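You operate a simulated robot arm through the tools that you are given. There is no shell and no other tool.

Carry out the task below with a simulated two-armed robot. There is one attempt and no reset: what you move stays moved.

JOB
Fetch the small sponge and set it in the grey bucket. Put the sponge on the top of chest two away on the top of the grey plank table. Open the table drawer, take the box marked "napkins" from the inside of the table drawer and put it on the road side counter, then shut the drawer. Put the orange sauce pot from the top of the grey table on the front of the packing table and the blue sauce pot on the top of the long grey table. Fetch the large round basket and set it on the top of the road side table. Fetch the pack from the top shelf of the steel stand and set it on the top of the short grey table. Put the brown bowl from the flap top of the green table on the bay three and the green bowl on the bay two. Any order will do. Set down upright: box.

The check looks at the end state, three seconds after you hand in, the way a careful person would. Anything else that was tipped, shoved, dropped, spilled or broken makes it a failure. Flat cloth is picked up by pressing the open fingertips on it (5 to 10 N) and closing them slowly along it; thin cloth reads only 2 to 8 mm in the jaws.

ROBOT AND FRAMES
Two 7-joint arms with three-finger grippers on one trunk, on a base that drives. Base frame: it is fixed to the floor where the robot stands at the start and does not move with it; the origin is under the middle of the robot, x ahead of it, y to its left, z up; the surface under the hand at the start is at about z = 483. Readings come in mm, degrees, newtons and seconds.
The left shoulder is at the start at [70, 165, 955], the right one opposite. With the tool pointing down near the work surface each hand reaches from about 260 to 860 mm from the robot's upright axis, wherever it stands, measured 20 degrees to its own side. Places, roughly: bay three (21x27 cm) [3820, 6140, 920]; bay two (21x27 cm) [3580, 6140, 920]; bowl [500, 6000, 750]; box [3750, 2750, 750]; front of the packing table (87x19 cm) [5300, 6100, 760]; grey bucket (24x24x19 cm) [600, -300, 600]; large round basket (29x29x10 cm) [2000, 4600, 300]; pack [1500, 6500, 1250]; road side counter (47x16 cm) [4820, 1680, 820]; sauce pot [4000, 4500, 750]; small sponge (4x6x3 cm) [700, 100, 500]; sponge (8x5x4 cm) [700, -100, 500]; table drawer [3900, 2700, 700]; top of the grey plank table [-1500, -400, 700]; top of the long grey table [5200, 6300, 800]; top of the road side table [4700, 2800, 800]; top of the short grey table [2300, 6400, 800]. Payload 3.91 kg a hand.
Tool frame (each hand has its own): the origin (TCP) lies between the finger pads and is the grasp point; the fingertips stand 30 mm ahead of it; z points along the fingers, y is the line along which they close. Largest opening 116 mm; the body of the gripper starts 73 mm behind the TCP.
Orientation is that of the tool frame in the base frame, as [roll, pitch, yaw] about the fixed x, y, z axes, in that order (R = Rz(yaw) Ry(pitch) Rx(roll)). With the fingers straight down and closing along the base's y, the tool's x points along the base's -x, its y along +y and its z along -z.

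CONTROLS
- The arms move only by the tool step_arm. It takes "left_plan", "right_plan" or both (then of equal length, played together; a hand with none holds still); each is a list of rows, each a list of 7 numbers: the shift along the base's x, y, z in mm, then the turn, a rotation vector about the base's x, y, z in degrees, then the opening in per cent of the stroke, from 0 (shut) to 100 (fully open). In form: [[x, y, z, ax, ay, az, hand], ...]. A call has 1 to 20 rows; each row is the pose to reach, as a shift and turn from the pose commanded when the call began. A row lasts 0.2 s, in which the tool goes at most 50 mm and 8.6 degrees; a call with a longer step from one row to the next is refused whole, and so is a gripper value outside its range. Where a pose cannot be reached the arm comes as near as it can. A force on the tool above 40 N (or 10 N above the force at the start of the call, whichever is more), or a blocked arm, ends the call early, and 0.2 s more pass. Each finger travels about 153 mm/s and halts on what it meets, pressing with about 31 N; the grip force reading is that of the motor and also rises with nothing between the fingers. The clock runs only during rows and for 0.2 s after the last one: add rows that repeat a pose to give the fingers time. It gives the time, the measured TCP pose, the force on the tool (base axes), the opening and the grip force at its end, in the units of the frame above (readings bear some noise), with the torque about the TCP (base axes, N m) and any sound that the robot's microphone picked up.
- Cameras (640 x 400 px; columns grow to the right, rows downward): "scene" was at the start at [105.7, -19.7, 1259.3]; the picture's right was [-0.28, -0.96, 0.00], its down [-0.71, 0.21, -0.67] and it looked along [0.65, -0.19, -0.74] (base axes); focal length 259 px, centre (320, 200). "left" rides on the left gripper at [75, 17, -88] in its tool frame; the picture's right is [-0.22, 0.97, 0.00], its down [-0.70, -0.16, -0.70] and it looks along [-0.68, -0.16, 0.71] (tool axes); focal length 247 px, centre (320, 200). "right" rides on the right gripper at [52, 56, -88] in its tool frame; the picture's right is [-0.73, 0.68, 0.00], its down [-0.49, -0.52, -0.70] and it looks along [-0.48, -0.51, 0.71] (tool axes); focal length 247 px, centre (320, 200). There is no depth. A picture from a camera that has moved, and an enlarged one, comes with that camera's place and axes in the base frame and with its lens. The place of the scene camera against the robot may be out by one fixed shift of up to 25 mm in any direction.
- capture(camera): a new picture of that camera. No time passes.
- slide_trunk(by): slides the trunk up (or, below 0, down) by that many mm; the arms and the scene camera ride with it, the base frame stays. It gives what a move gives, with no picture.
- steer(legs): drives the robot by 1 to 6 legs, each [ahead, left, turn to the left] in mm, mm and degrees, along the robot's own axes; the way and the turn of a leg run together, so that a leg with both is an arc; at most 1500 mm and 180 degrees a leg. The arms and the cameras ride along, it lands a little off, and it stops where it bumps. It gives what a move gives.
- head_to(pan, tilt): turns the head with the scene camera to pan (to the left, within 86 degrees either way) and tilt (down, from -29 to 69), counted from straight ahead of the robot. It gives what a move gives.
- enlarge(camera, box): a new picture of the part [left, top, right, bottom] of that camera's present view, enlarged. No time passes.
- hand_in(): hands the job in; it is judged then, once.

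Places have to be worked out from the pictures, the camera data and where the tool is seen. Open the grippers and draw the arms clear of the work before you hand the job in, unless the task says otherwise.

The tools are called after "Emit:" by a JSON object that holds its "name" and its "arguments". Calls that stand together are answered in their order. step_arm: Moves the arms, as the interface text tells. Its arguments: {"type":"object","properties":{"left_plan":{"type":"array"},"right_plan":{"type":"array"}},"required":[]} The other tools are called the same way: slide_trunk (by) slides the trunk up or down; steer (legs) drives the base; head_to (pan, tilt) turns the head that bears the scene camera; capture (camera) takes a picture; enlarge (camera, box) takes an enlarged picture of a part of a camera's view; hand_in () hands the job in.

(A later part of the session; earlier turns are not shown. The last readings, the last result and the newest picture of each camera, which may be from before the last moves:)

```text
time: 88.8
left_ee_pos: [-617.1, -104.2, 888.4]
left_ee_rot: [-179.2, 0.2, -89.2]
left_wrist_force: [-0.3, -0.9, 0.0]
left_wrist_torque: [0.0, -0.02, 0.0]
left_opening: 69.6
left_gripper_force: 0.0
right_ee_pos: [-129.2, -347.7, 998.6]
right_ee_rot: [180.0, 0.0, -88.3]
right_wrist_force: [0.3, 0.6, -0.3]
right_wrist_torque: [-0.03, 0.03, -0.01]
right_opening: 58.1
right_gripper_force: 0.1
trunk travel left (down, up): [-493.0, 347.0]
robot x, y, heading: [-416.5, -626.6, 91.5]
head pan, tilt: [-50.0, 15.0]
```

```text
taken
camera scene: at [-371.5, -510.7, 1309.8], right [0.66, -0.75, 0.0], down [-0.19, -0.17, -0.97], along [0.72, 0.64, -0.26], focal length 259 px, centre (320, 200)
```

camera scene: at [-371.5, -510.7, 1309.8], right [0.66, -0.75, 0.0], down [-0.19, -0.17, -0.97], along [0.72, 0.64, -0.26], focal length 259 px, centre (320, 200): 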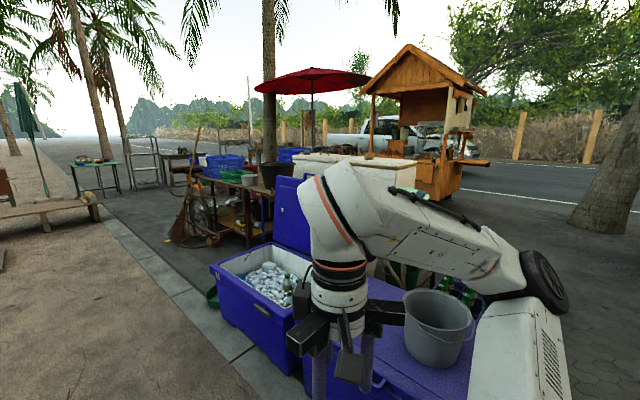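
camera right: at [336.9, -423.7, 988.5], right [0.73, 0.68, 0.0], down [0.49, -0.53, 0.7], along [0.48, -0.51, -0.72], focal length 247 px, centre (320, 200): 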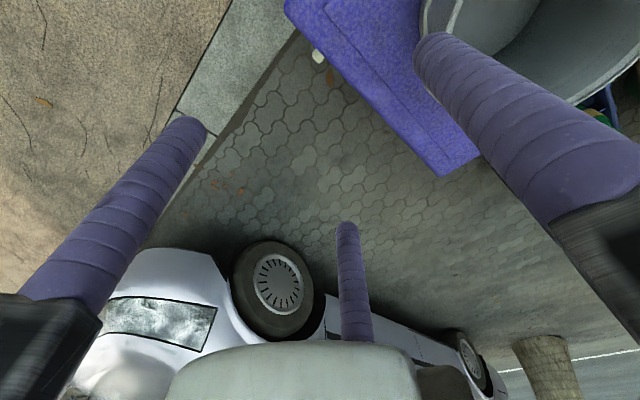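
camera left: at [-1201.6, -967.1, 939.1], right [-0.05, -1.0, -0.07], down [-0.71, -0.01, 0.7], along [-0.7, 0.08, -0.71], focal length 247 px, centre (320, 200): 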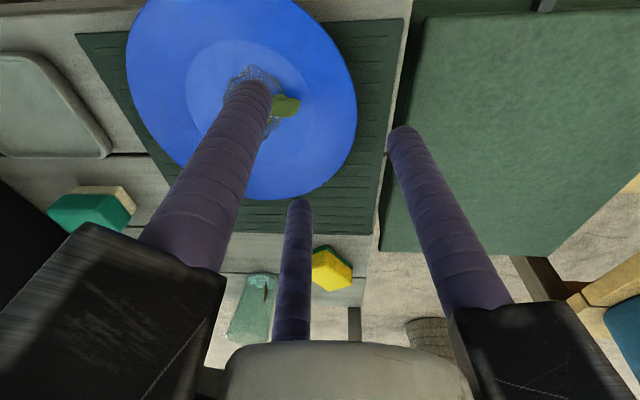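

The way along the sand at x≈-400 is open. The green table with the bowls and the steel stand show up near [535, 6100] and [1400, 6100]. I drive 3 m along +y and look again.

Emit:
{"name": "steer", "arguments": {"legs": [[0, 0, -1.5], [1500, 0, 0], [1500, 0, 0]]}}

Emit:
{"name": "head_to", "arguments": {"pan": -30, "tilt": 20}}

Emit:
{"name": "capture", "arguments": {"camera": "scene"}}

Emit:
{"name": "head_to", "arguments": {"pan": -80, "tilt": 20}}

Emit:
{"name": "capture", "arguments": {"camera": "scene"}}

```text
time: 103.6
left_ee_pos: [-606.1, 2913.3, 888.2]
left_ee_rot: [-179.2, 0.0, -91.6]
left_wrist_force: [-0.6, 0.5, 0.2]
left_wrist_torque: [0.01, -0.01, 0.01]
left_opening: 69.7
left_gripper_force: 0.1
right_ee_pos: [-129.5, 2648.3, 999.2]
right_ee_rot: [-179.9, -0.2, -90.7]
right_wrist_force: [0.0, 0.4, -0.2]
right_wrist_torque: [0.01, 0.0, -0.02]
right_opening: 58.0
right_gripper_force: 0.1
trunk travel left (down, up): [-493.0, 347.0]
robot x, y, heading: [-432.5, 2384.7, 89.3]
head pan, tilt: [-50.0, 15.0]
```

```text
time: 104.5
left_ee_pos: [-605.7, 2912.5, 887.3]
left_ee_rot: [-179.1, 0.1, -91.6]
left_wrist_force: [-0.3, 0.1, 0.5]
left_wrist_torque: [0.0, 0.0, 0.0]
left_opening: 69.8
left_gripper_force: 0.1
right_ee_pos: [-129.5, 2647.8, 1000.1]
right_ee_rot: [180.0, 0.0, -90.7]
right_wrist_force: [-0.1, 0.4, 1.0]
right_wrist_torque: [-0.01, 0.01, 0.01]
right_opening: 58.1
right_gripper_force: 0.1
trunk travel left (down, up): [-493.0, 347.0]
robot x, y, heading: [-429.4, 2379.5, 89.4]
head pan, tilt: [-30.0, 20.0]
```

```text
taken
camera scene: at [-402.5, 2515.4, 1301.7], right [0.86, -0.51, 0.0], down [-0.18, -0.29, -0.94], along [0.48, 0.81, -0.34], focal length 259 px, centre (320, 200)
```

scene: 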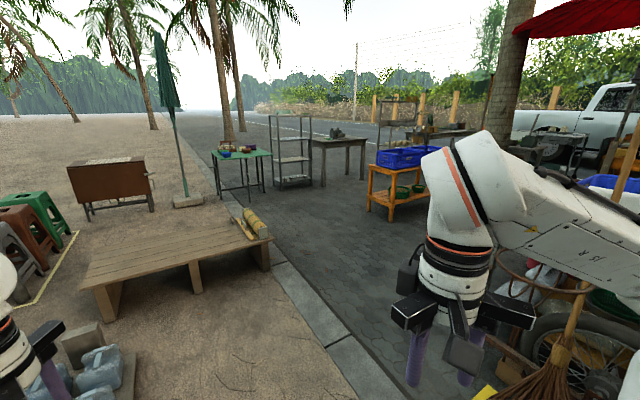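

```text
time: 105.6
left_ee_pos: [-607.1, 2911.1, 887.3]
left_ee_rot: [-179.1, 0.2, -91.7]
left_wrist_force: [-1.4, 0.4, -0.4]
left_wrist_torque: [-0.03, 0.01, 0.02]
left_opening: 69.5
left_gripper_force: 0.0
right_ee_pos: [-130.5, 2647.8, 999.8]
right_ee_rot: [-180.0, -0.1, -90.7]
right_wrist_force: [0.7, 0.7, -0.3]
right_wrist_torque: [0.01, 0.02, -0.02]
right_opening: 58.1
right_gripper_force: 0.0
trunk travel left (down, up): [-493.0, 347.0]
robot x, y, heading: [-431.9, 2382.5, 89.2]
head pan, tilt: [-80.0, 20.0]
```

```text
taken
camera scene: at [-358.3, 2450.5, 1301.7], right [0.16, -0.99, 0.0], down [-0.34, -0.06, -0.94], along [0.93, 0.15, -0.34], focal length 259 px, centre (320, 200)
```

scene: 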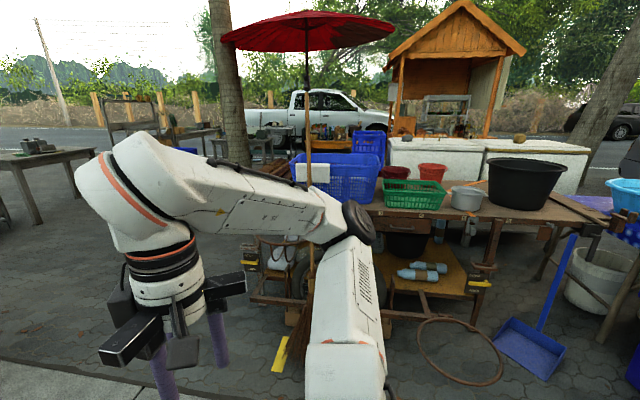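

I see the green table, the steel stand, a grey table, and the orange rack with the round baskets. The corridor between bench and rack is open, so I drive diagonally to about [770, 4080].

Emit:
{"name": "steer", "arguments": {"legs": [[1000, -500, 0], [700, -700, 0]]}}

Emit:
{"name": "head_to", "arguments": {"pan": 0, "tilt": 20}}

Emit:
{"name": "capture", "arguments": {"camera": "scene"}}

Emit:
{"name": "head_to", "arguments": {"pan": -50, "tilt": 20}}

Emit:
{"name": "capture", "arguments": {"camera": "scene"}}

```text
time: 116.0
left_ee_pos: [584.8, 4600.7, 887.4]
left_ee_rot: [-179.1, 0.0, -91.1]
left_wrist_force: [0.8, -0.2, -0.9]
left_wrist_torque: [0.01, 0.01, 0.03]
left_opening: 69.5
left_gripper_force: 0.1
right_ee_pos: [1065.9, 4341.7, 999.8]
right_ee_rot: [-179.9, 0.0, -90.2]
right_wrist_force: [0.9, -0.3, 0.5]
right_wrist_torque: [0.0, -0.01, -0.06]
right_opening: 58.3
right_gripper_force: 0.0
trunk travel left (down, up): [-493.0, 347.0]
robot x, y, heading: [766.5, 4071.4, 90.1]
head pan, tilt: [-80.0, 20.0]
```

```text
time: 117.6
left_ee_pos: [584.9, 4599.2, 887.3]
left_ee_rot: [-179.0, 0.1, -91.1]
left_wrist_force: [0.1, 0.8, 0.0]
left_wrist_torque: [0.01, 0.01, 0.0]
left_opening: 69.7
left_gripper_force: 0.1
right_ee_pos: [1065.4, 4341.3, 999.1]
right_ee_rot: [180.0, -0.1, -90.1]
right_wrist_force: [0.3, -0.1, 0.1]
right_wrist_torque: [-0.05, 0.03, 0.03]
right_opening: 57.9
right_gripper_force: 0.0
trunk travel left (down, up): [-493.0, 347.0]
robot x, y, heading: [769.1, 4072.6, 89.8]
head pan, tilt: [0.0, 20.0]
```

```text
taken
camera scene: at [747.6, 4217.7, 1301.7], right [1.0, 0.0, 0.0], down [0.0, -0.34, -0.94], along [0.0, 0.94, -0.34], focal length 259 px, centre (320, 200)
```

scene: 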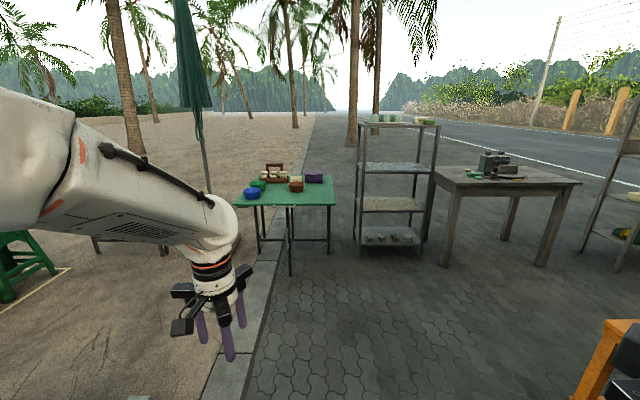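

```text
time: 118.8
left_ee_pos: [585.3, 4599.3, 888.0]
left_ee_rot: [-179.1, 0.1, -91.0]
left_wrist_force: [-0.2, 0.2, -0.4]
left_wrist_torque: [0.02, 0.03, 0.0]
left_opening: 69.4
left_gripper_force: 0.1
right_ee_pos: [1064.4, 4340.7, 1000.5]
right_ee_rot: [-180.0, -0.1, -90.1]
right_wrist_force: [-0.1, 0.1, -0.1]
right_wrist_torque: [0.0, -0.01, 0.0]
right_opening: 57.9
right_gripper_force: 0.1
trunk travel left (down, up): [-493.0, 347.0]
robot x, y, heading: [766.5, 4073.9, 89.6]
head pan, tilt: [-50.0, 20.0]
```

```text
taken
camera scene: at [818.7, 4184.3, 1301.7], right [0.64, -0.77, 0.0], down [-0.26, -0.22, -0.94], along [0.72, 0.6, -0.34], focal length 259 px, centre (320, 200)
```

scene: 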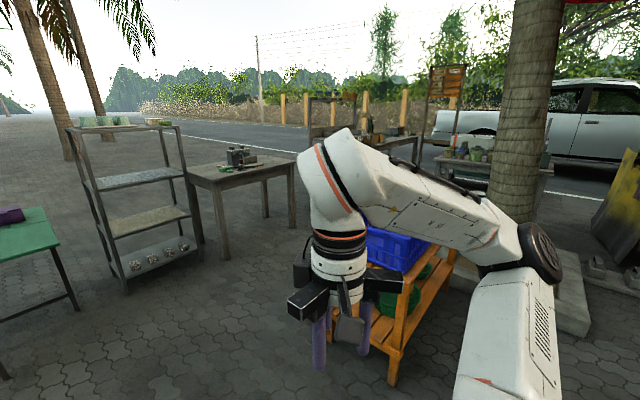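

The bowls are on the green table: brown near [583, 5914], green near [313, 5963], blue near [314, 5760]. I drive to about [450, 5000] for a closer look.

Emit:
{"name": "steer", "arguments": {"legs": [[930, 316, 0]]}}

Emit:
{"name": "head_to", "arguments": {"pan": 0, "tilt": 35}}

Emit:
{"name": "capture", "arguments": {"camera": "scene"}}

```text
time: 123.0
left_ee_pos: [299.9, 5367.1, 886.4]
left_ee_rot: [-179.1, 0.0, -83.8]
left_wrist_force: [-0.5, 0.5, -1.4]
left_wrist_torque: [-0.08, -0.05, 0.03]
left_opening: 69.5
left_gripper_force: 0.1
right_ee_pos: [808.4, 5170.2, 999.4]
right_ee_rot: [-179.9, 0.1, -82.8]
right_wrist_force: [-0.2, -0.2, 0.4]
right_wrist_torque: [-0.04, -0.02, 0.0]
right_opening: 58.1
right_gripper_force: 0.0
trunk travel left (down, up): [-493.0, 347.0]
robot x, y, heading: [546.6, 4866.5, 96.8]
head pan, tilt: [-50.0, 20.0]
stopped in leg 1: the robot was blocked; the commanded pose is now the measured one
```

```text
time: 124.2
left_ee_pos: [300.1, 5364.0, 888.8]
left_ee_rot: [-179.1, 0.1, -83.9]
left_wrist_force: [0.3, -0.1, -0.1]
left_wrist_torque: [0.0, 0.0, -0.04]
left_opening: 69.7
left_gripper_force: 0.1
right_ee_pos: [808.9, 5167.5, 998.7]
right_ee_rot: [180.0, 0.1, -82.9]
right_wrist_force: [-1.0, -0.4, 0.2]
right_wrist_torque: [-0.01, 0.02, -0.03]
right_opening: 58.1
right_gripper_force: 0.1
trunk travel left (down, up): [-493.0, 347.0]
robot x, y, heading: [546.6, 4866.1, 97.2]
head pan, tilt: [0.0, 35.0]
```

```text
taken
camera scene: at [510.2, 5003.5, 1277.9], right [0.99, 0.12, 0.0], down [0.07, -0.57, -0.82], along [-0.1, 0.81, -0.57], focal length 259 px, centre (320, 200)
```

scene: 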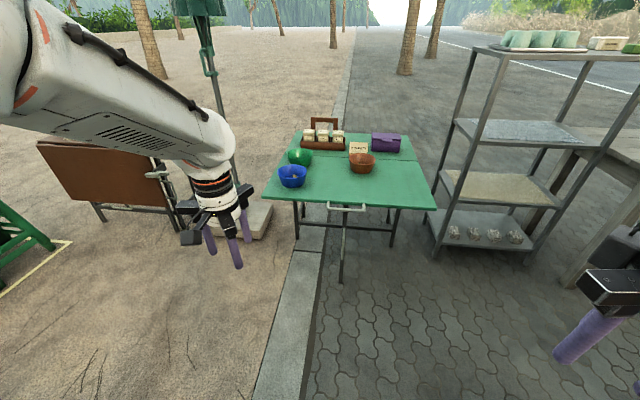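

The robot bumped at [546, 4866] and turned a little. I look left and back to see whether the bench was touched.

Emit:
{"name": "head_to", "arguments": {"pan": 86, "tilt": 50}}

Emit:
{"name": "capture", "arguments": {"camera": "scene"}}

Emit:
{"name": "head_to", "arguments": {"pan": 86, "tilt": 25}}

Emit:
{"name": "capture", "arguments": {"camera": "scene"}}

```text
time: 125.8
left_ee_pos: [300.5, 5365.9, 888.9]
left_ee_rot: [-179.1, 0.2, -83.9]
left_wrist_force: [0.5, -0.1, 0.5]
left_wrist_torque: [-0.01, 0.0, 0.04]
left_opening: 69.8
left_gripper_force: 0.1
right_ee_pos: [809.3, 5168.2, 999.8]
right_ee_rot: [-179.9, 0.0, -82.9]
right_wrist_force: [-0.5, 0.0, -0.5]
right_wrist_torque: [-0.02, 0.03, 0.02]
right_opening: 58.0
right_gripper_force: 0.1
trunk travel left (down, up): [-493.0, 347.0]
robot x, y, heading: [549.2, 4862.7, 96.9]
head pan, tilt: [85.9, 50.0]
```

```text
taken
camera scene: at [443.9, 4912.2, 1256.1], right [-0.05, 1.0, 0.0], down [0.76, 0.04, -0.64], along [-0.64, -0.03, -0.77], focal length 259 px, centre (320, 200)
```

scene: 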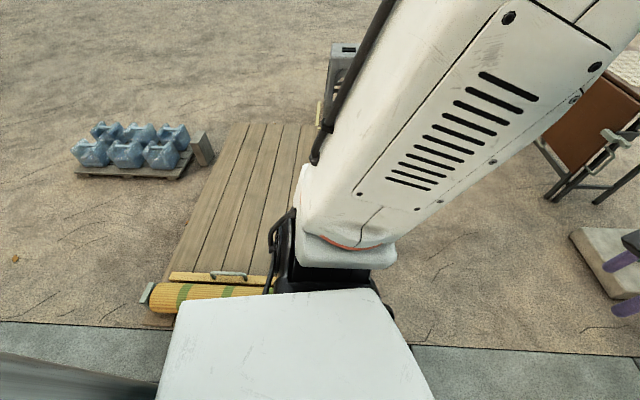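

```text
time: 126.7
left_ee_pos: [300.8, 5365.5, 889.3]
left_ee_rot: [-179.1, 0.2, -83.9]
left_wrist_force: [0.5, -0.3, 0.2]
left_wrist_torque: [0.0, 0.03, 0.0]
left_opening: 69.4
left_gripper_force: 0.1
right_ee_pos: [809.5, 5166.9, 999.9]
right_ee_rot: [-180.0, 0.2, -83.0]
right_wrist_force: [-0.1, 0.6, -0.7]
right_wrist_torque: [-0.03, 0.01, 0.01]
right_opening: 58.0
right_gripper_force: 0.1
trunk travel left (down, up): [-493.0, 347.0]
robot x, y, heading: [549.2, 4863.1, 96.9]
head pan, tilt: [85.9, 25.0]
```

```text
taken
camera scene: at [428.8, 4911.4, 1293.6], right [-0.05, 1.0, 0.0], down [0.42, 0.02, -0.91], along [-0.9, -0.05, -0.42], focal length 259 px, centre (320, 200)
```

scene: 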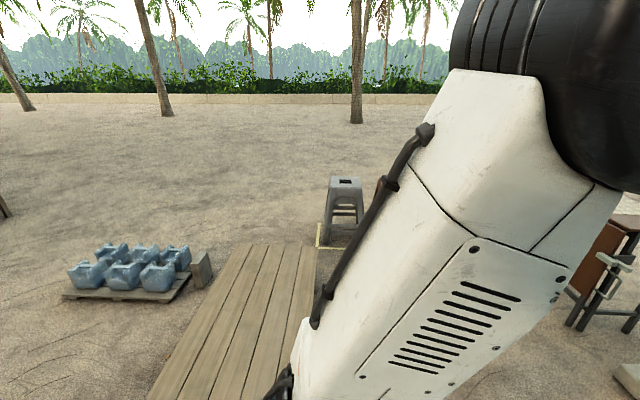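

The base touched the bench end, which looks undisturbed. I move 250 mm to the right and straighten the heading, then check the bench end again.

Emit:
{"name": "steer", "arguments": {"legs": [[0, -220, 0], [0, 0, -7]]}}

Emit:
{"name": "head_to", "arguments": {"pan": 86, "tilt": 45}}

Emit:
{"name": "capture", "arguments": {"camera": "scene"}}

```text
time: 128.9
left_ee_pos: [578.0, 5417.4, 888.7]
left_ee_rot: [-179.1, 0.2, -90.9]
left_wrist_force: [-0.8, -0.2, 0.4]
left_wrist_torque: [-0.04, 0.04, 0.0]
left_opening: 69.3
left_gripper_force: 0.0
right_ee_pos: [1059.3, 5159.8, 1000.0]
right_ee_rot: [-179.9, 0.2, -89.9]
right_wrist_force: [-0.3, -0.1, 0.4]
right_wrist_torque: [-0.02, 0.0, 0.0]
right_opening: 58.0
right_gripper_force: 0.1
trunk travel left (down, up): [-493.0, 347.0]
robot x, y, heading: [762.4, 4889.7, 90.1]
head pan, tilt: [85.9, 25.0]
```

```text
time: 129.8
left_ee_pos: [577.4, 5417.8, 888.4]
left_ee_rot: [-179.2, 0.1, -90.9]
left_wrist_force: [-0.3, -0.6, 0.6]
left_wrist_torque: [-0.02, -0.02, -0.04]
left_opening: 69.8
left_gripper_force: 0.0
right_ee_pos: [1058.7, 5160.1, 999.9]
right_ee_rot: [-180.0, 0.1, -90.0]
right_wrist_force: [0.1, 0.6, 0.9]
right_wrist_torque: [-0.02, -0.01, 0.0]
right_opening: 58.2
right_gripper_force: 0.0
trunk travel left (down, up): [-493.0, 347.0]
robot x, y, heading: [760.2, 4888.7, 90.3]
head pan, tilt: [85.9, 45.0]
```

```text
taken
camera scene: at [659.8, 4948.4, 1263.1], right [0.07, 1.0, 0.0], down [0.7, -0.05, -0.71], along [-0.71, 0.05, -0.71], focal length 259 px, centre (320, 200)
```

scene: 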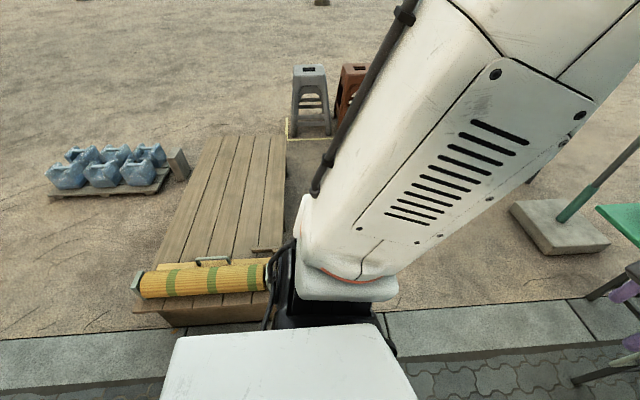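

Clear of the bench now. The flap's front edge is at y≈5750, with brown bowl near [565, 5990] and green near [297, 6020]. I raise the left hand, drive ahead 430 mm and then 240 mm left.

Emit:
{"name": "step_arm", "arguments": {"left_plan": [[0, -20, 40, 0, 0, 0, 60], [0, -40, 80, 0, 0, 0, 60], [0, -60, 110, 0, 0, 0, 60], [0, -60, 110, 0, 0, 0, 60]]}}

Emit:
{"name": "steer", "arguments": {"legs": [[430, 0, 0], [0, 240, 0]]}}

Emit:
{"name": "head_to", "arguments": {"pan": 0, "tilt": 42}}

Emit:
{"name": "capture", "arguments": {"camera": "scene"}}

```text
time: 130.8
left_ee_pos: [578.4, 5356.6, 1000.6]
left_ee_rot: [-179.0, 0.0, -90.8]
left_wrist_force: [0.6, -0.3, -0.4]
left_wrist_torque: [-0.02, 0.03, 0.03]
left_opening: 69.8
left_gripper_force: 0.1
right_ee_pos: [1058.2, 5161.0, 999.8]
right_ee_rot: [-179.9, 0.0, -89.9]
right_wrist_force: [0.3, -0.1, -0.3]
right_wrist_torque: [0.02, -0.03, -0.02]
right_opening: 58.1
right_gripper_force: 0.1
trunk travel left (down, up): [-493.0, 347.0]
robot x, y, heading: [760.6, 4888.7, 89.9]
head pan, tilt: [85.9, 45.0]
```

```text
time: 134.8
left_ee_pos: [331.5, 5786.7, 999.0]
left_ee_rot: [-179.1, 0.0, -90.3]
left_wrist_force: [0.1, 0.1, -0.5]
left_wrist_torque: [0.0, -0.04, 0.01]
left_opening: 69.7
left_gripper_force: 0.0
right_ee_pos: [813.0, 5595.2, 998.4]
right_ee_rot: [-179.8, 0.1, -89.5]
right_wrist_force: [0.1, 0.4, 0.2]
right_wrist_torque: [0.0, -0.03, 0.06]
right_opening: 58.0
right_gripper_force: 0.0
trunk travel left (down, up): [-493.0, 347.0]
robot x, y, heading: [517.2, 5323.0, 90.5]
head pan, tilt: [85.9, 45.0]
```

```text
time: 136.4
left_ee_pos: [332.3, 5787.3, 999.1]
left_ee_rot: [-179.0, 0.0, -90.3]
left_wrist_force: [0.1, 0.2, 1.4]
left_wrist_torque: [0.03, -0.02, -0.01]
left_opening: 69.3
left_gripper_force: 0.1
right_ee_pos: [813.3, 5595.9, 999.9]
right_ee_rot: [-180.0, 0.1, -89.4]
right_wrist_force: [0.2, 0.1, 0.2]
right_wrist_torque: [-0.02, 0.0, 0.0]
right_opening: 58.0
right_gripper_force: 0.1
trunk travel left (down, up): [-493.0, 347.0]
robot x, y, heading: [520.5, 5322.0, 90.5]
head pan, tilt: [0.0, 42.0]
```

```text
taken
camera scene: at [497.1, 5459.2, 1267.3], right [1.0, 0.01, 0.0], down [0.01, -0.67, -0.74], along [-0.01, 0.74, -0.67], focal length 259 px, centre (320, 200)
```

scene: 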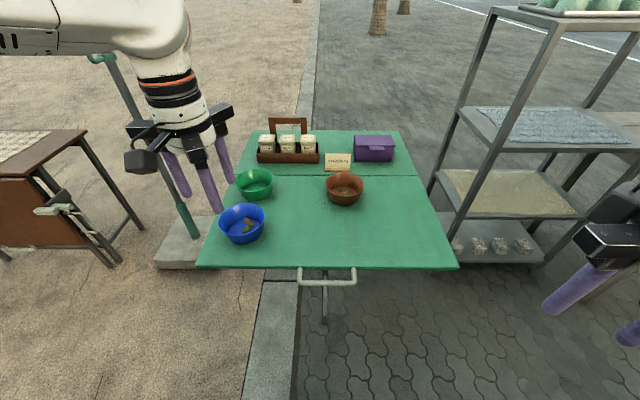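

I calibrated the scene camera against the left hand: its real place is about (+22, -2, -4) from the stated one in base axes. With that the brown bowl is near [583, 6041] and the green near [316, 6065], each about 107 mm wide. I enlarge them for detail.

Emit:
{"name": "enlarge", "arguments": {"camera": "scene", "box": [190, 100, 430, 280]}}

Emit:
{"name": "capture", "arguments": {"camera": "left"}}

Emit:
{"name": "capture", "arguments": {"camera": "right"}}

```text
2.22 times, centred on (310, 190) of scene
camera zoom: at [497.1, 5459.2, 1267.3], right [1.0, 0.01, 0.0], down [0.01, -0.67, -0.74], along [-0.01, 0.74, -0.67], focal length 576 px, centre (342, 222)
```

zoom: 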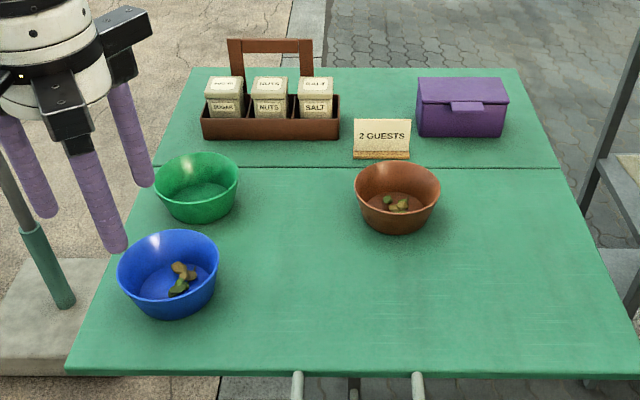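

```text
taken
camera left: at [313.6, 5711.1, 1088.3], right [-0.97, 0.23, -0.02], down [0.15, 0.69, 0.7], along [0.17, 0.68, -0.71], focal length 247 px, centre (320, 200)
```

left: 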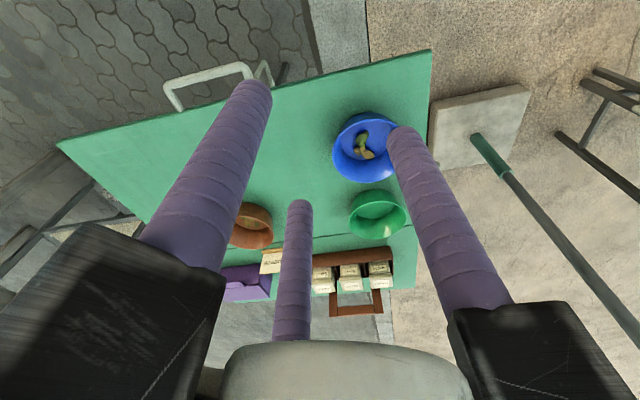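

```text
taken
camera right: at [757.5, 5542.3, 1088.2], right [-0.69, 0.73, 0.0], down [0.52, 0.49, 0.7], along [0.51, 0.48, -0.71], focal length 247 px, centre (320, 200)
```

right: 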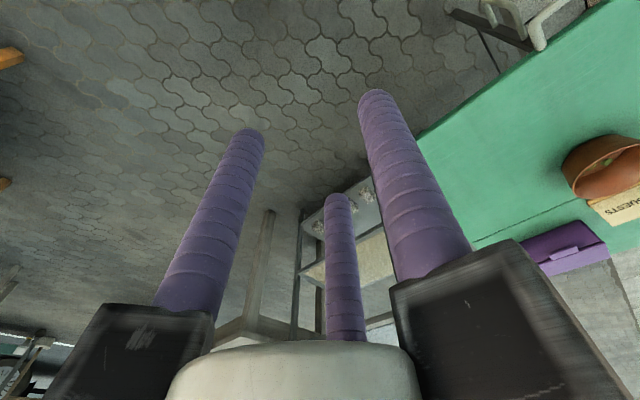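

The brown bowl holds some scraps, so it must stay level. I plan to pinch each rim on its right side with the hand leaning along the wall. First I move the left hand nearer to triangulate the green bowl's rim.

Emit:
{"name": "step_arm", "arguments": {"left_plan": [[15, 35, -10, 0, 0, 0, 60], [30, 70, -20, 0, 0, 0, 60], [45, 105, -35, 0, 0, 0, 60], [60, 140, -50, 0, 0, 0, 60], [70, 175, -65, 0, 0, 0, 60], [75, 205, -80, 0, 0, 0, 60], [80, 235, -95, 0, 0, 0, 60], [80, 250, -110, 0, 0, 0, 60], [80, 250, -110, 0, 0, 0, 60]]}}

Emit:
{"name": "capture", "arguments": {"camera": "left"}}

Emit:
{"name": "enlarge", "arguments": {"camera": "scene", "box": [190, 100, 430, 280]}}

```text
time: 138.4
left_ee_pos: [411.6, 6038.0, 889.4]
left_ee_rot: [-179.0, 0.1, -90.4]
left_wrist_force: [0.4, 0.6, 0.5]
left_wrist_torque: [-0.03, 0.0, -0.01]
left_opening: 69.6
left_gripper_force: 0.1
right_ee_pos: [814.5, 5594.0, 999.6]
right_ee_rot: [179.9, 0.2, -89.3]
right_wrist_force: [0.3, -0.7, 0.3]
right_wrist_torque: [-0.01, 0.01, 0.0]
right_opening: 58.3
right_gripper_force: 0.1
trunk travel left (down, up): [-493.0, 347.0]
robot x, y, heading: [517.9, 5321.0, 90.7]
head pan, tilt: [0.0, 42.0]
```

```text
taken
camera left: at [393.4, 5960.8, 977.4], right [-0.97, 0.23, -0.01], down [0.15, 0.69, 0.7], along [0.17, 0.68, -0.71], focal length 247 px, centre (320, 200)
```

left: 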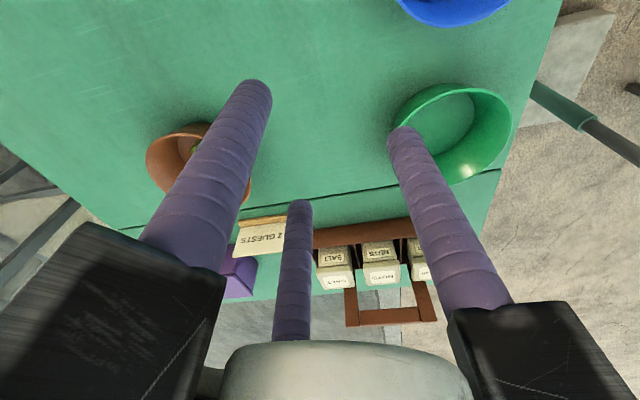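

```text
2.22 times, centred on (310, 190) of scene
camera zoom: at [497.3, 5459.0, 1267.4], right [1.0, 0.01, 0.0], down [0.01, -0.67, -0.74], along [-0.01, 0.74, -0.67], focal length 576 px, centre (342, 222)
```

zoom: 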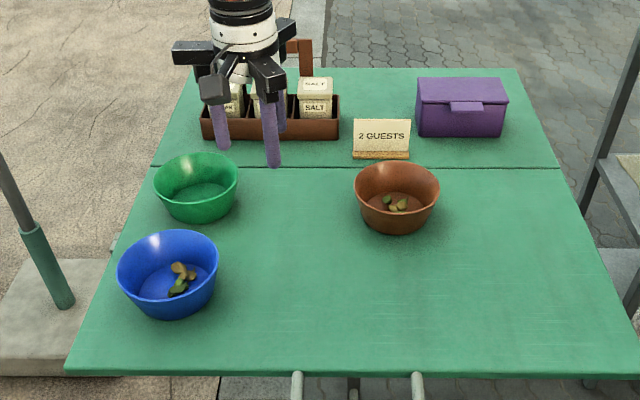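

Triangulation is loose, so I touch the flap gently with the left fingertips between the bowls, near the hinge, to learn its height. First down to z≈800 over [450, 5990].

Emit:
{"name": "step_arm", "arguments": {"left_plan": [[20, -25, -20, 0, 0, 0, 40], [40, -48, -50, 0, 0, 0, 20], [40, -48, -90, 0, 0, 0, 20], [40, -48, -90, 0, 0, 0, 20]]}}

Emit:
{"name": "enlarge", "arguments": {"camera": "scene", "box": [190, 100, 430, 280]}}

Emit:
{"name": "capture", "arguments": {"camera": "left"}}

```text
time: 139.4
left_ee_pos: [454.5, 5989.9, 799.4]
left_ee_rot: [-179.1, 0.2, -90.4]
left_wrist_force: [-0.9, -0.4, -0.1]
left_wrist_torque: [-0.02, 0.01, 0.0]
left_opening: 23.1
left_gripper_force: 0.0
right_ee_pos: [813.9, 5595.0, 999.9]
right_ee_rot: [180.0, 0.1, -89.4]
right_wrist_force: [-0.3, 0.3, -1.1]
right_wrist_torque: [0.01, -0.05, 0.03]
right_opening: 57.9
right_gripper_force: 0.2
trunk travel left (down, up): [-493.0, 347.0]
robot x, y, heading: [518.1, 5324.9, 90.4]
head pan, tilt: [0.0, 42.0]
```

```text
2.22 times, centred on (310, 190) of scene
camera zoom: at [497.4, 5458.4, 1267.5], right [1.0, 0.01, 0.0], down [0.01, -0.67, -0.74], along [-0.01, 0.74, -0.67], focal length 576 px, centre (342, 222)
```

zoom: 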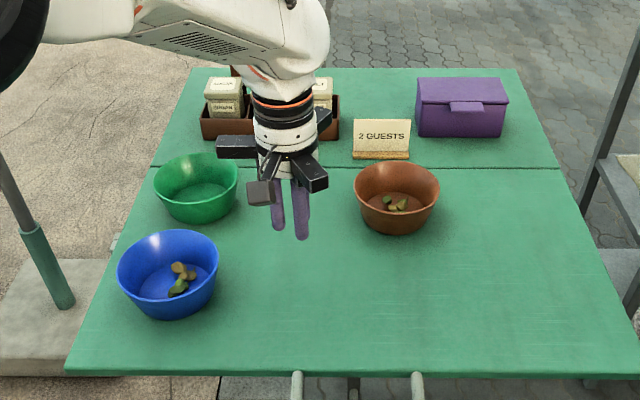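

```text
taken
camera left: at [434.8, 5913.6, 888.4], right [-0.97, 0.23, -0.01], down [0.15, 0.69, 0.7], along [0.17, 0.68, -0.71], focal length 247 px, centre (320, 200)
```

left: 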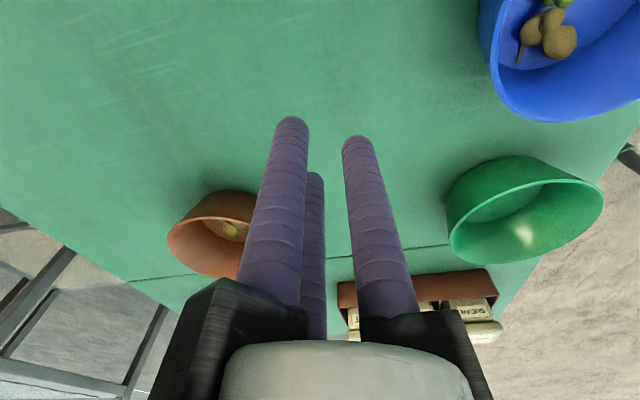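

The green rim centre now fits at about [291, 6127, 741], so the flap top should be near z≈695. I lower to tip height ≈708 and then touch in small steps.

Emit:
{"name": "step_arm", "arguments": {"left_plan": [[0, 0, -30, 0, 0, 0, 20], [0, 0, -55, 0, 0, 0, 20], [0, 0, -62, 0, 0, 0, 20], [0, 0, -62, 0, 0, 0, 20]]}}

Emit:
{"name": "step_arm", "arguments": {"left_plan": [[0, 0, -4, 0, 0, 0, 20], [0, 0, -8, 0, 0, 0, 20], [0, 0, -8, 0, 0, 0, 20]]}}

```text
time: 140.4
left_ee_pos: [453.4, 5988.9, 736.9]
left_ee_rot: [-179.1, 0.0, -90.4]
left_wrist_force: [-0.3, 0.0, 0.5]
left_wrist_torque: [0.01, -0.03, 0.0]
left_opening: 23.4
left_gripper_force: 0.0
right_ee_pos: [813.1, 5594.7, 999.4]
right_ee_rot: [180.0, 0.1, -89.4]
right_wrist_force: [-0.2, 0.4, -0.2]
right_wrist_torque: [0.0, 0.03, -0.02]
right_opening: 57.7
right_gripper_force: 0.1
trunk travel left (down, up): [-493.0, 347.0]
robot x, y, heading: [519.3, 5321.9, 90.7]
head pan, tilt: [0.0, 42.0]
```

```text
time: 141.2
left_ee_pos: [454.2, 5989.4, 729.4]
left_ee_rot: [-179.0, 0.1, -90.4]
left_wrist_force: [-0.5, -0.1, 0.3]
left_wrist_torque: [-0.01, -0.01, -0.02]
left_opening: 23.3
left_gripper_force: 0.0
right_ee_pos: [812.4, 5593.7, 999.8]
right_ee_rot: [180.0, 0.1, -89.4]
right_wrist_force: [-0.9, 0.3, -0.4]
right_wrist_torque: [0.03, 0.03, 0.03]
right_opening: 58.0
right_gripper_force: 0.0
trunk travel left (down, up): [-493.0, 347.0]
robot x, y, heading: [519.9, 5321.4, 90.5]
head pan, tilt: [0.0, 42.0]
```

No contact yet with the tips at about z≈699. I take another few millimetres at a time.

Emit:
{"name": "step_arm", "arguments": {"left_plan": [[0, 0, -4, 0, 0, 0, 20], [0, 0, -4, 0, 0, 0, 20]]}}

Emit:
{"name": "step_arm", "arguments": {"left_plan": [[0, 0, -4, 0, 0, 0, 20], [0, 0, -4, 0, 0, 0, 20]]}}

Emit:
{"name": "enlarge", "arguments": {"camera": "left", "box": [220, 80, 420, 240]}}

```text
time: 141.8
left_ee_pos: [452.5, 5988.7, 726.0]
left_ee_rot: [-179.0, 0.0, -90.4]
left_wrist_force: [0.4, 0.2, 0.3]
left_wrist_torque: [-0.04, -0.02, -0.02]
left_opening: 23.3
left_gripper_force: 0.1
right_ee_pos: [812.4, 5595.0, 1000.6]
right_ee_rot: [-180.0, 0.1, -89.4]
right_wrist_force: [-0.1, 0.3, -0.3]
right_wrist_torque: [0.01, -0.01, 0.0]
right_opening: 57.9
right_gripper_force: 0.1
trunk travel left (down, up): [-493.0, 347.0]
robot x, y, heading: [519.0, 5321.7, 90.5]
head pan, tilt: [0.0, 42.0]
```

```text
time: 142.4
left_ee_pos: [453.2, 5990.4, 722.3]
left_ee_rot: [-179.0, 0.1, -90.4]
left_wrist_force: [0.5, -0.3, 0.1]
left_wrist_torque: [0.02, 0.0, -0.02]
left_opening: 23.3
left_gripper_force: 0.0
right_ee_pos: [813.8, 5594.3, 998.1]
right_ee_rot: [-180.0, 0.1, -89.4]
right_wrist_force: [0.4, -0.4, 1.0]
right_wrist_torque: [-0.02, -0.07, -0.02]
right_opening: 58.1
right_gripper_force: 0.0
trunk travel left (down, up): [-493.0, 347.0]
robot x, y, heading: [519.5, 5326.3, 90.5]
head pan, tilt: [0.0, 42.0]
```

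```text
2.50 times, centred on (320, 160) of left
camera zoom: at [434.1, 5913.2, 810.1], right [-0.97, 0.23, -0.01], down [0.15, 0.69, 0.7], along [0.17, 0.68, -0.71], focal length 617 px, centre (320, 300)
```

zoom: 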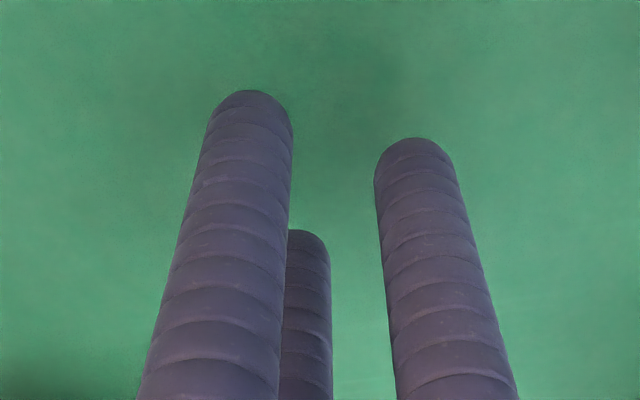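

Still free at tip z≈692. I continue in small steps.

Emit:
{"name": "step_arm", "arguments": {"left_plan": [[0, 0, -4, 0, 0, 0, 20], [0, 0, -8, 0, 0, 0, 20], [0, 0, -8, 0, 0, 0, 20]]}}

Emit:
{"name": "step_arm", "arguments": {"left_plan": [[0, 0, -4, 0, 0, 0, 20], [0, 0, -6, 0, 0, 0, 20], [0, 0, -6, 0, 0, 0, 20]]}}

Emit:
{"name": "capture", "arguments": {"camera": "left"}}

```text
time: 143.2
left_ee_pos: [453.4, 5989.8, 713.1]
left_ee_rot: [-179.1, 0.1, -90.5]
left_wrist_force: [0.7, 0.7, -0.3]
left_wrist_torque: [0.0, -0.03, -0.01]
left_opening: 23.1
left_gripper_force: 0.0
right_ee_pos: [812.7, 5594.8, 1000.4]
right_ee_rot: [-180.0, 0.1, -89.4]
right_wrist_force: [-0.8, 0.3, 0.1]
right_wrist_torque: [0.0, 0.0, 0.01]
right_opening: 58.1
right_gripper_force: 0.1
trunk travel left (down, up): [-493.0, 347.0]
robot x, y, heading: [517.0, 5322.1, 90.7]
head pan, tilt: [0.0, 42.0]
```

```text
time: 144.0
left_ee_pos: [453.9, 5990.4, 707.2]
left_ee_rot: [-179.0, 0.2, -90.4]
left_wrist_force: [0.6, 0.8, 3.4]
left_wrist_torque: [0.11, 0.05, 0.0]
left_opening: 23.4
left_gripper_force: 0.1
right_ee_pos: [813.9, 5594.2, 999.7]
right_ee_rot: [180.0, 0.0, -89.4]
right_wrist_force: [0.4, 0.2, -0.2]
right_wrist_torque: [0.0, 0.01, 0.0]
right_opening: 58.1
right_gripper_force: 0.2
trunk travel left (down, up): [-493.0, 347.0]
robot x, y, heading: [520.6, 5322.2, 90.6]
head pan, tilt: [0.0, 42.0]
```

```text
taken
camera left: at [433.8, 5913.8, 796.0], right [-0.97, 0.23, -0.01], down [0.15, 0.69, 0.7], along [0.17, 0.68, -0.71], focal length 247 px, centre (320, 200)
```

left: 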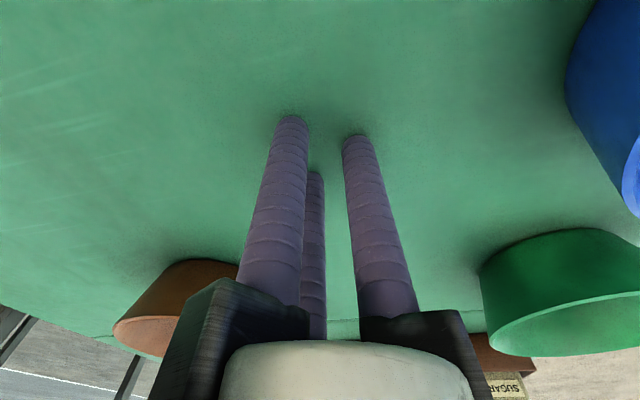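

Contact at TCP z≈707 shows the flap top is at z≈677, and the rims stand at z≈741. The bowls are about 118 mm wide: green centre [298, 6129], brown [590, 6125]. I lift the hand and drive 100 mm closer.

Emit:
{"name": "step_arm", "arguments": {"left_plan": [[0, 0, 30, 0, 0, 0, 20], [0, 0, 75, 0, 0, 0, 40], [0, 0, 120, 0, 0, 0, 60], [0, -20, 165, 0, 0, 0, 60], [0, -60, 185, 0, 0, 0, 60], [0, -100, 185, 0, 0, 0, 60], [0, -100, 185, 0, 0, 0, 60]]}}

Emit:
{"name": "steer", "arguments": {"legs": [[100, 0, 0]]}}

Emit:
{"name": "enlarge", "arguments": {"camera": "scene", "box": [180, 120, 440, 300]}}

Emit:
{"name": "capture", "arguments": {"camera": "left"}}

```text
time: 145.6
left_ee_pos: [450.5, 5889.7, 892.3]
left_ee_rot: [-179.1, 0.1, -90.4]
left_wrist_force: [0.1, -0.1, 0.1]
left_wrist_torque: [-0.01, 0.0, 0.04]
left_opening: 69.6
left_gripper_force: 0.1
right_ee_pos: [812.8, 5596.2, 999.1]
right_ee_rot: [180.0, 0.1, -89.3]
right_wrist_force: [0.1, 0.1, 0.8]
right_wrist_torque: [-0.02, 0.0, -0.01]
right_opening: 57.8
right_gripper_force: 0.0
trunk travel left (down, up): [-493.0, 347.0]
robot x, y, heading: [517.5, 5323.8, 90.8]
head pan, tilt: [0.0, 42.0]
```

```text
time: 146.8
left_ee_pos: [447.9, 5989.9, 891.7]
left_ee_rot: [-179.1, 0.1, -90.2]
left_wrist_force: [0.0, 0.1, -0.2]
left_wrist_torque: [-0.05, 0.0, 0.0]
left_opening: 69.6
left_gripper_force: 0.1
right_ee_pos: [812.5, 5695.6, 998.9]
right_ee_rot: [-179.9, 0.1, -89.3]
right_wrist_force: [0.6, 0.4, 0.1]
right_wrist_torque: [-0.04, 0.0, -0.01]
right_opening: 58.3
right_gripper_force: 0.1
trunk travel left (down, up): [-493.0, 347.0]
robot x, y, heading: [516.3, 5422.3, 90.5]
head pan, tilt: [0.0, 42.0]
```

```text
2.22 times, centred on (310, 210) of scene
camera zoom: at [496.0, 5559.4, 1267.2], right [1.0, 0.01, 0.0], down [0.01, -0.67, -0.74], along [-0.01, 0.74, -0.67], focal length 576 px, centre (342, 178)
```

zoom: 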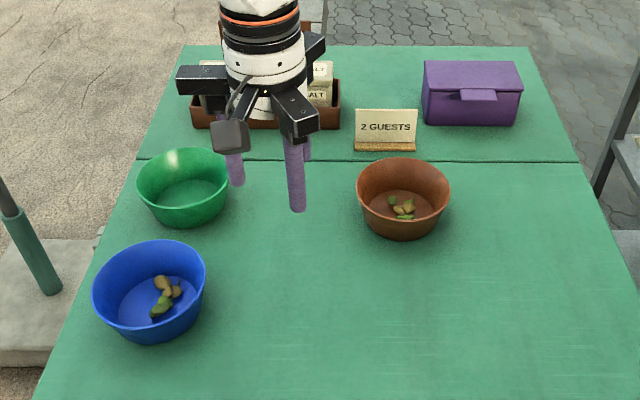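

```text
taken
camera left: at [429.7, 5913.1, 980.9], right [-0.97, 0.23, -0.02], down [0.15, 0.69, 0.7], along [0.17, 0.68, -0.71], focal length 247 px, centre (320, 200)
```

left: 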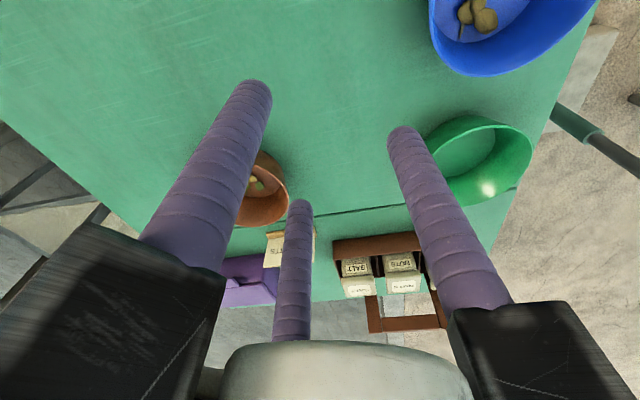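

Updated from the closer view: green rim centre [295, 6135], right rim at x≈356; brown centre [592, 6120], right rim at x≈654. I bring the left hand over the green bowl's right rim, leaning 10°, at a pre-grasp height.

Emit:
{"name": "step_arm", "arguments": {"left_plan": [[-15, 28, -10, 0, 4, 0, 55], [-30, 56, -20, 0, 8, 0, 55], [-45, 84, -30, 0, 10, 0, 55], [-60, 112, -45, 0, 10, 0, 55], [-72, 135, -60, 0, 10, 0, 55], [-79, 145, -76, 0, 10, 0, 55], [-79, 145, -76, 0, 10, 0, 55]]}}

Emit:
{"name": "capture", "arguments": {"camera": "left"}}

Emit:
{"name": "enlarge", "arguments": {"camera": "scene", "box": [180, 120, 440, 300]}}

```text
time: 148.4
left_ee_pos: [371.3, 6134.6, 816.8]
left_ee_rot: [170.8, 0.1, -90.3]
left_wrist_force: [-0.1, 0.2, -1.0]
left_wrist_torque: [0.0, 0.0, 0.0]
left_opening: 63.9
left_gripper_force: 0.1
right_ee_pos: [812.3, 5694.6, 999.7]
right_ee_rot: [-180.0, 0.1, -89.4]
right_wrist_force: [0.1, -0.6, 0.1]
right_wrist_torque: [0.07, 0.01, -0.04]
right_opening: 57.9
right_gripper_force: 0.0
trunk travel left (down, up): [-493.0, 347.0]
robot x, y, heading: [518.4, 5421.6, 90.5]
head pan, tilt: [0.0, 42.0]
```

```text
taken
camera left: at [367.1, 6057.8, 908.0], right [-0.96, 0.23, 0.15], down [0.27, 0.69, 0.67], along [0.05, 0.68, -0.73], focal length 247 px, centre (320, 200)
```

left: 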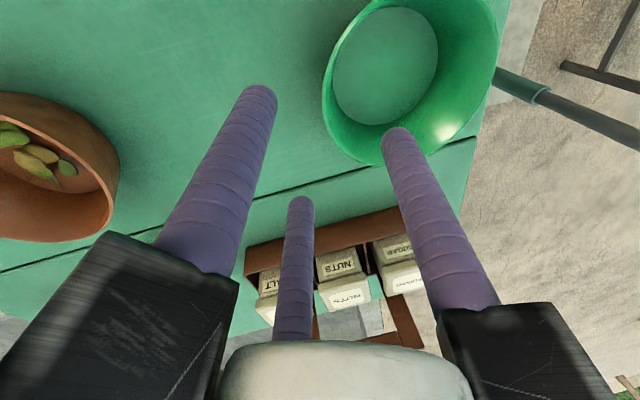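

```text
2.22 times, centred on (310, 210) of scene
camera zoom: at [496.2, 5558.1, 1267.4], right [1.0, 0.01, 0.0], down [0.01, -0.67, -0.74], along [-0.01, 0.74, -0.67], focal length 576 px, centre (342, 178)
```

zoom: 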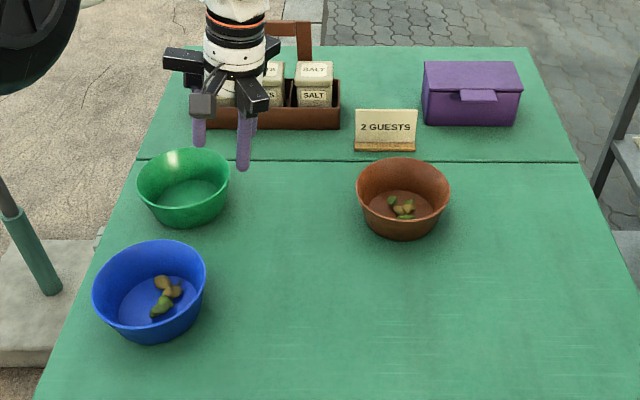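

The rim circle is confirmed: centre [295, 6133], radius ≈60. The single finger will go inside and the pair outside. I descend along the hand's lean to TCP [355, 6133, 737].

Emit:
{"name": "step_arm", "arguments": {"left_plan": [[-5, -1, -25, 0, 0, 0, 55], [-10, -1, -50, 0, 0, 0, 55], [-15, -1, -79, 0, 0, 0, 55], [-15, -1, -79, 0, 0, 0, 55]]}}

Emit:
{"name": "capture", "arguments": {"camera": "left"}}

Emit:
{"name": "enlarge", "arguments": {"camera": "scene", "box": [180, 140, 340, 260]}}

```text
time: 149.4
left_ee_pos: [355.2, 6131.9, 739.1]
left_ee_rot: [170.8, 0.2, -90.3]
left_wrist_force: [0.0, 0.5, -0.3]
left_wrist_torque: [0.03, 0.02, 0.01]
left_opening: 64.0
left_gripper_force: 0.1
right_ee_pos: [813.3, 5694.4, 999.0]
right_ee_rot: [180.0, 0.1, -89.3]
right_wrist_force: [0.3, 0.3, -0.5]
right_wrist_torque: [0.01, 0.0, 0.0]
right_opening: 57.7
right_gripper_force: 0.1
trunk travel left (down, up): [-493.0, 347.0]
robot x, y, heading: [516.0, 5423.0, 90.6]
head pan, tilt: [0.0, 42.0]
```

```text
taken
camera left: at [351.4, 6054.9, 829.3], right [-0.96, 0.23, 0.15], down [0.27, 0.69, 0.67], along [0.05, 0.68, -0.73], focal length 247 px, centre (320, 200)
```

left: 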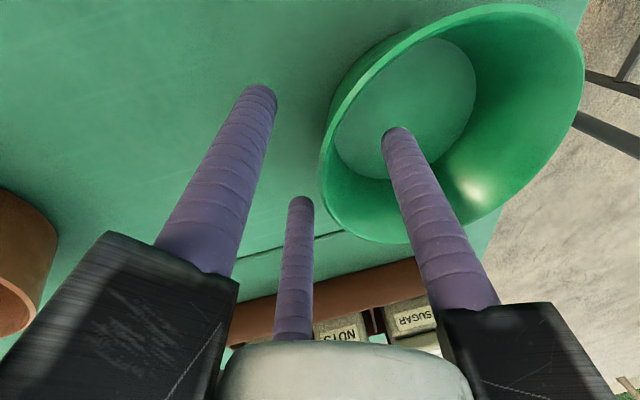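

```text
3.33 times, centred on (260, 200) of scene
camera zoom: at [496.2, 5557.9, 1267.4], right [1.0, 0.01, 0.0], down [0.01, -0.67, -0.74], along [-0.01, 0.74, -0.67], focal length 864 px, centre (520, 200)
```

zoom: 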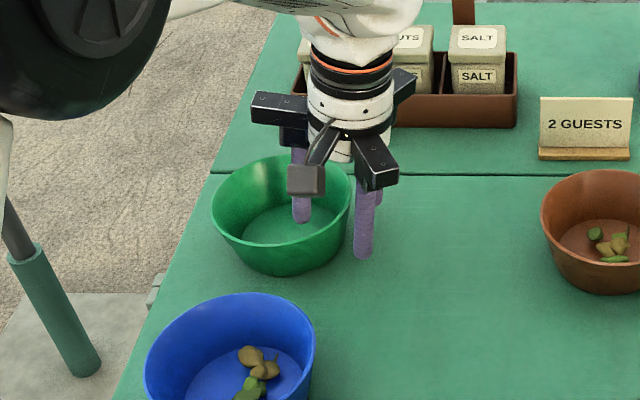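

One finger is inside the green bowl and two outside. I close slowly on the wall.

Emit:
{"name": "step_arm", "arguments": {"left_plan": [[0, 0, 0, 0, 0, 0, 42], [0, 0, 0, 0, 0, 0, 30], [0, 0, 0, 0, 0, 0, 20], [0, 0, 0, 0, 0, 0, 12], [0, 0, 0, 0, 0, 0, 6], [0, 0, 0, 0, 0, 0, 0], [0, 0, 0, 0, 0, 0, 0], [0, 0, 0, 0, 0, 0, 0]]}}

Emit:
{"name": "capture", "arguments": {"camera": "left"}}

Emit:
{"name": "enlarge", "arguments": {"camera": "scene", "box": [180, 140, 340, 260]}}

```text
time: 151.2
left_ee_pos: [355.2, 6130.8, 739.1]
left_ee_rot: [170.9, 0.1, -90.4]
left_wrist_force: [-3.0, 1.0, 6.3]
left_wrist_torque: [-0.11, 0.8, -0.08]
left_opening: 11.3
left_gripper_force: 31.2
right_ee_pos: [812.7, 5693.8, 999.9]
right_ee_rot: [179.9, 0.1, -89.3]
right_wrist_force: [0.8, 0.0, -0.1]
right_wrist_torque: [-0.02, -0.03, 0.01]
right_opening: 58.1
right_gripper_force: 0.0
trunk travel left (down, up): [-493.0, 347.0]
robot x, y, heading: [518.3, 5426.1, 90.6]
head pan, tilt: [0.0, 42.0]
```

```text
taken
camera left: at [351.1, 6054.9, 829.6], right [-0.96, 0.23, 0.15], down [0.27, 0.69, 0.67], along [0.05, 0.68, -0.73], focal length 247 px, centre (320, 200)
```

left: 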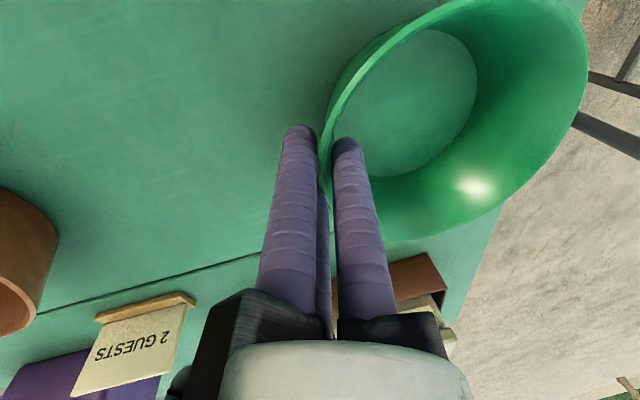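

```text
3.33 times, centred on (260, 200) of scene
camera zoom: at [496.0, 5557.8, 1267.4], right [1.0, 0.01, 0.0], down [0.01, -0.67, -0.74], along [-0.01, 0.74, -0.67], focal length 864 px, centre (520, 200)
```

zoom: 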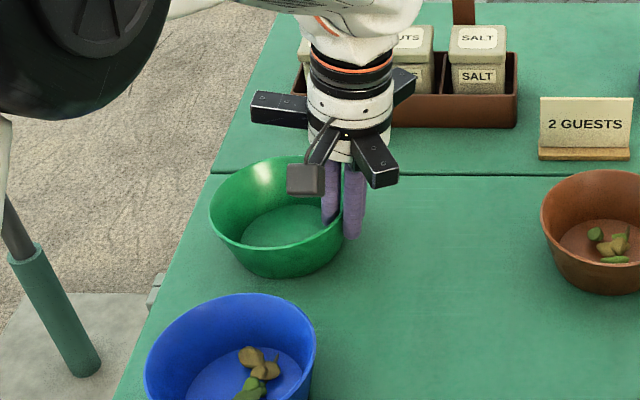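

The rim is pinched at 11 mm. I lift 60 mm slowly and check that the bowl stays level.

Emit:
{"name": "step_arm", "arguments": {"left_plan": [[0, 0, 10, 0, 0, 0, 0], [0, 0, 25, 0, 0, 0, 0], [0, 0, 45, 0, 0, 0, 0], [0, 0, 65, 0, 0, 0, 0], [0, 0, 65, 0, 0, 0, 0]]}}

Emit:
{"name": "capture", "arguments": {"camera": "left"}}

Emit:
{"name": "enlarge", "arguments": {"camera": "scene", "box": [180, 120, 340, 260]}}

```text
time: 152.4
left_ee_pos: [354.4, 6133.0, 802.2]
left_ee_rot: [170.9, 0.1, -90.2]
left_wrist_force: [0.1, 0.2, -0.6]
left_wrist_torque: [-0.03, -0.07, -0.01]
left_opening: 9.7
left_gripper_force: 30.6
right_ee_pos: [812.3, 5695.1, 998.8]
right_ee_rot: [-179.9, 0.1, -89.3]
right_wrist_force: [0.0, 0.2, 0.4]
right_wrist_torque: [0.0, -0.02, 0.01]
right_opening: 57.9
right_gripper_force: 0.1
trunk travel left (down, up): [-493.0, 347.0]
robot x, y, heading: [518.5, 5418.8, 90.8]
head pan, tilt: [0.0, 42.0]
```

```text
taken
camera left: at [351.0, 6056.3, 893.3], right [-0.96, 0.23, 0.15], down [0.27, 0.69, 0.67], along [0.05, 0.68, -0.73], focal length 247 px, centre (320, 200)
```

left: 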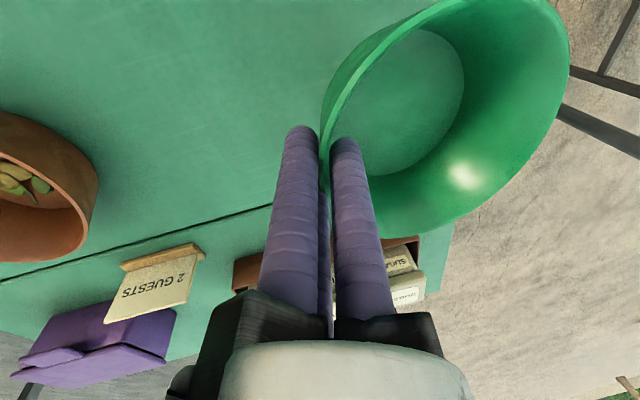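

```text
2.86 times, centred on (260, 190) of scene
camera zoom: at [496.0, 5558.9, 1267.3], right [1.0, 0.01, 0.0], down [0.01, -0.67, -0.74], along [-0.01, 0.74, -0.67], focal length 741 px, centre (491, 229)
```

zoom: 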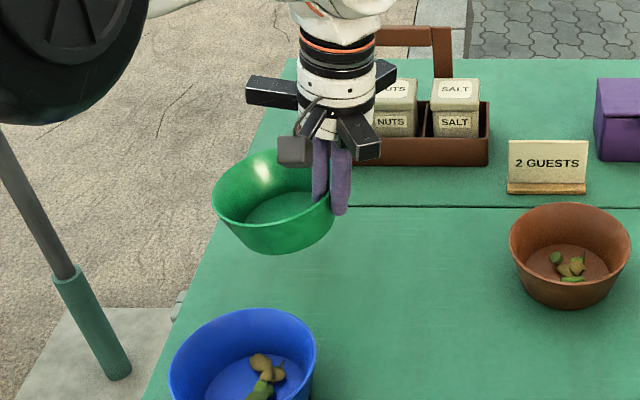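

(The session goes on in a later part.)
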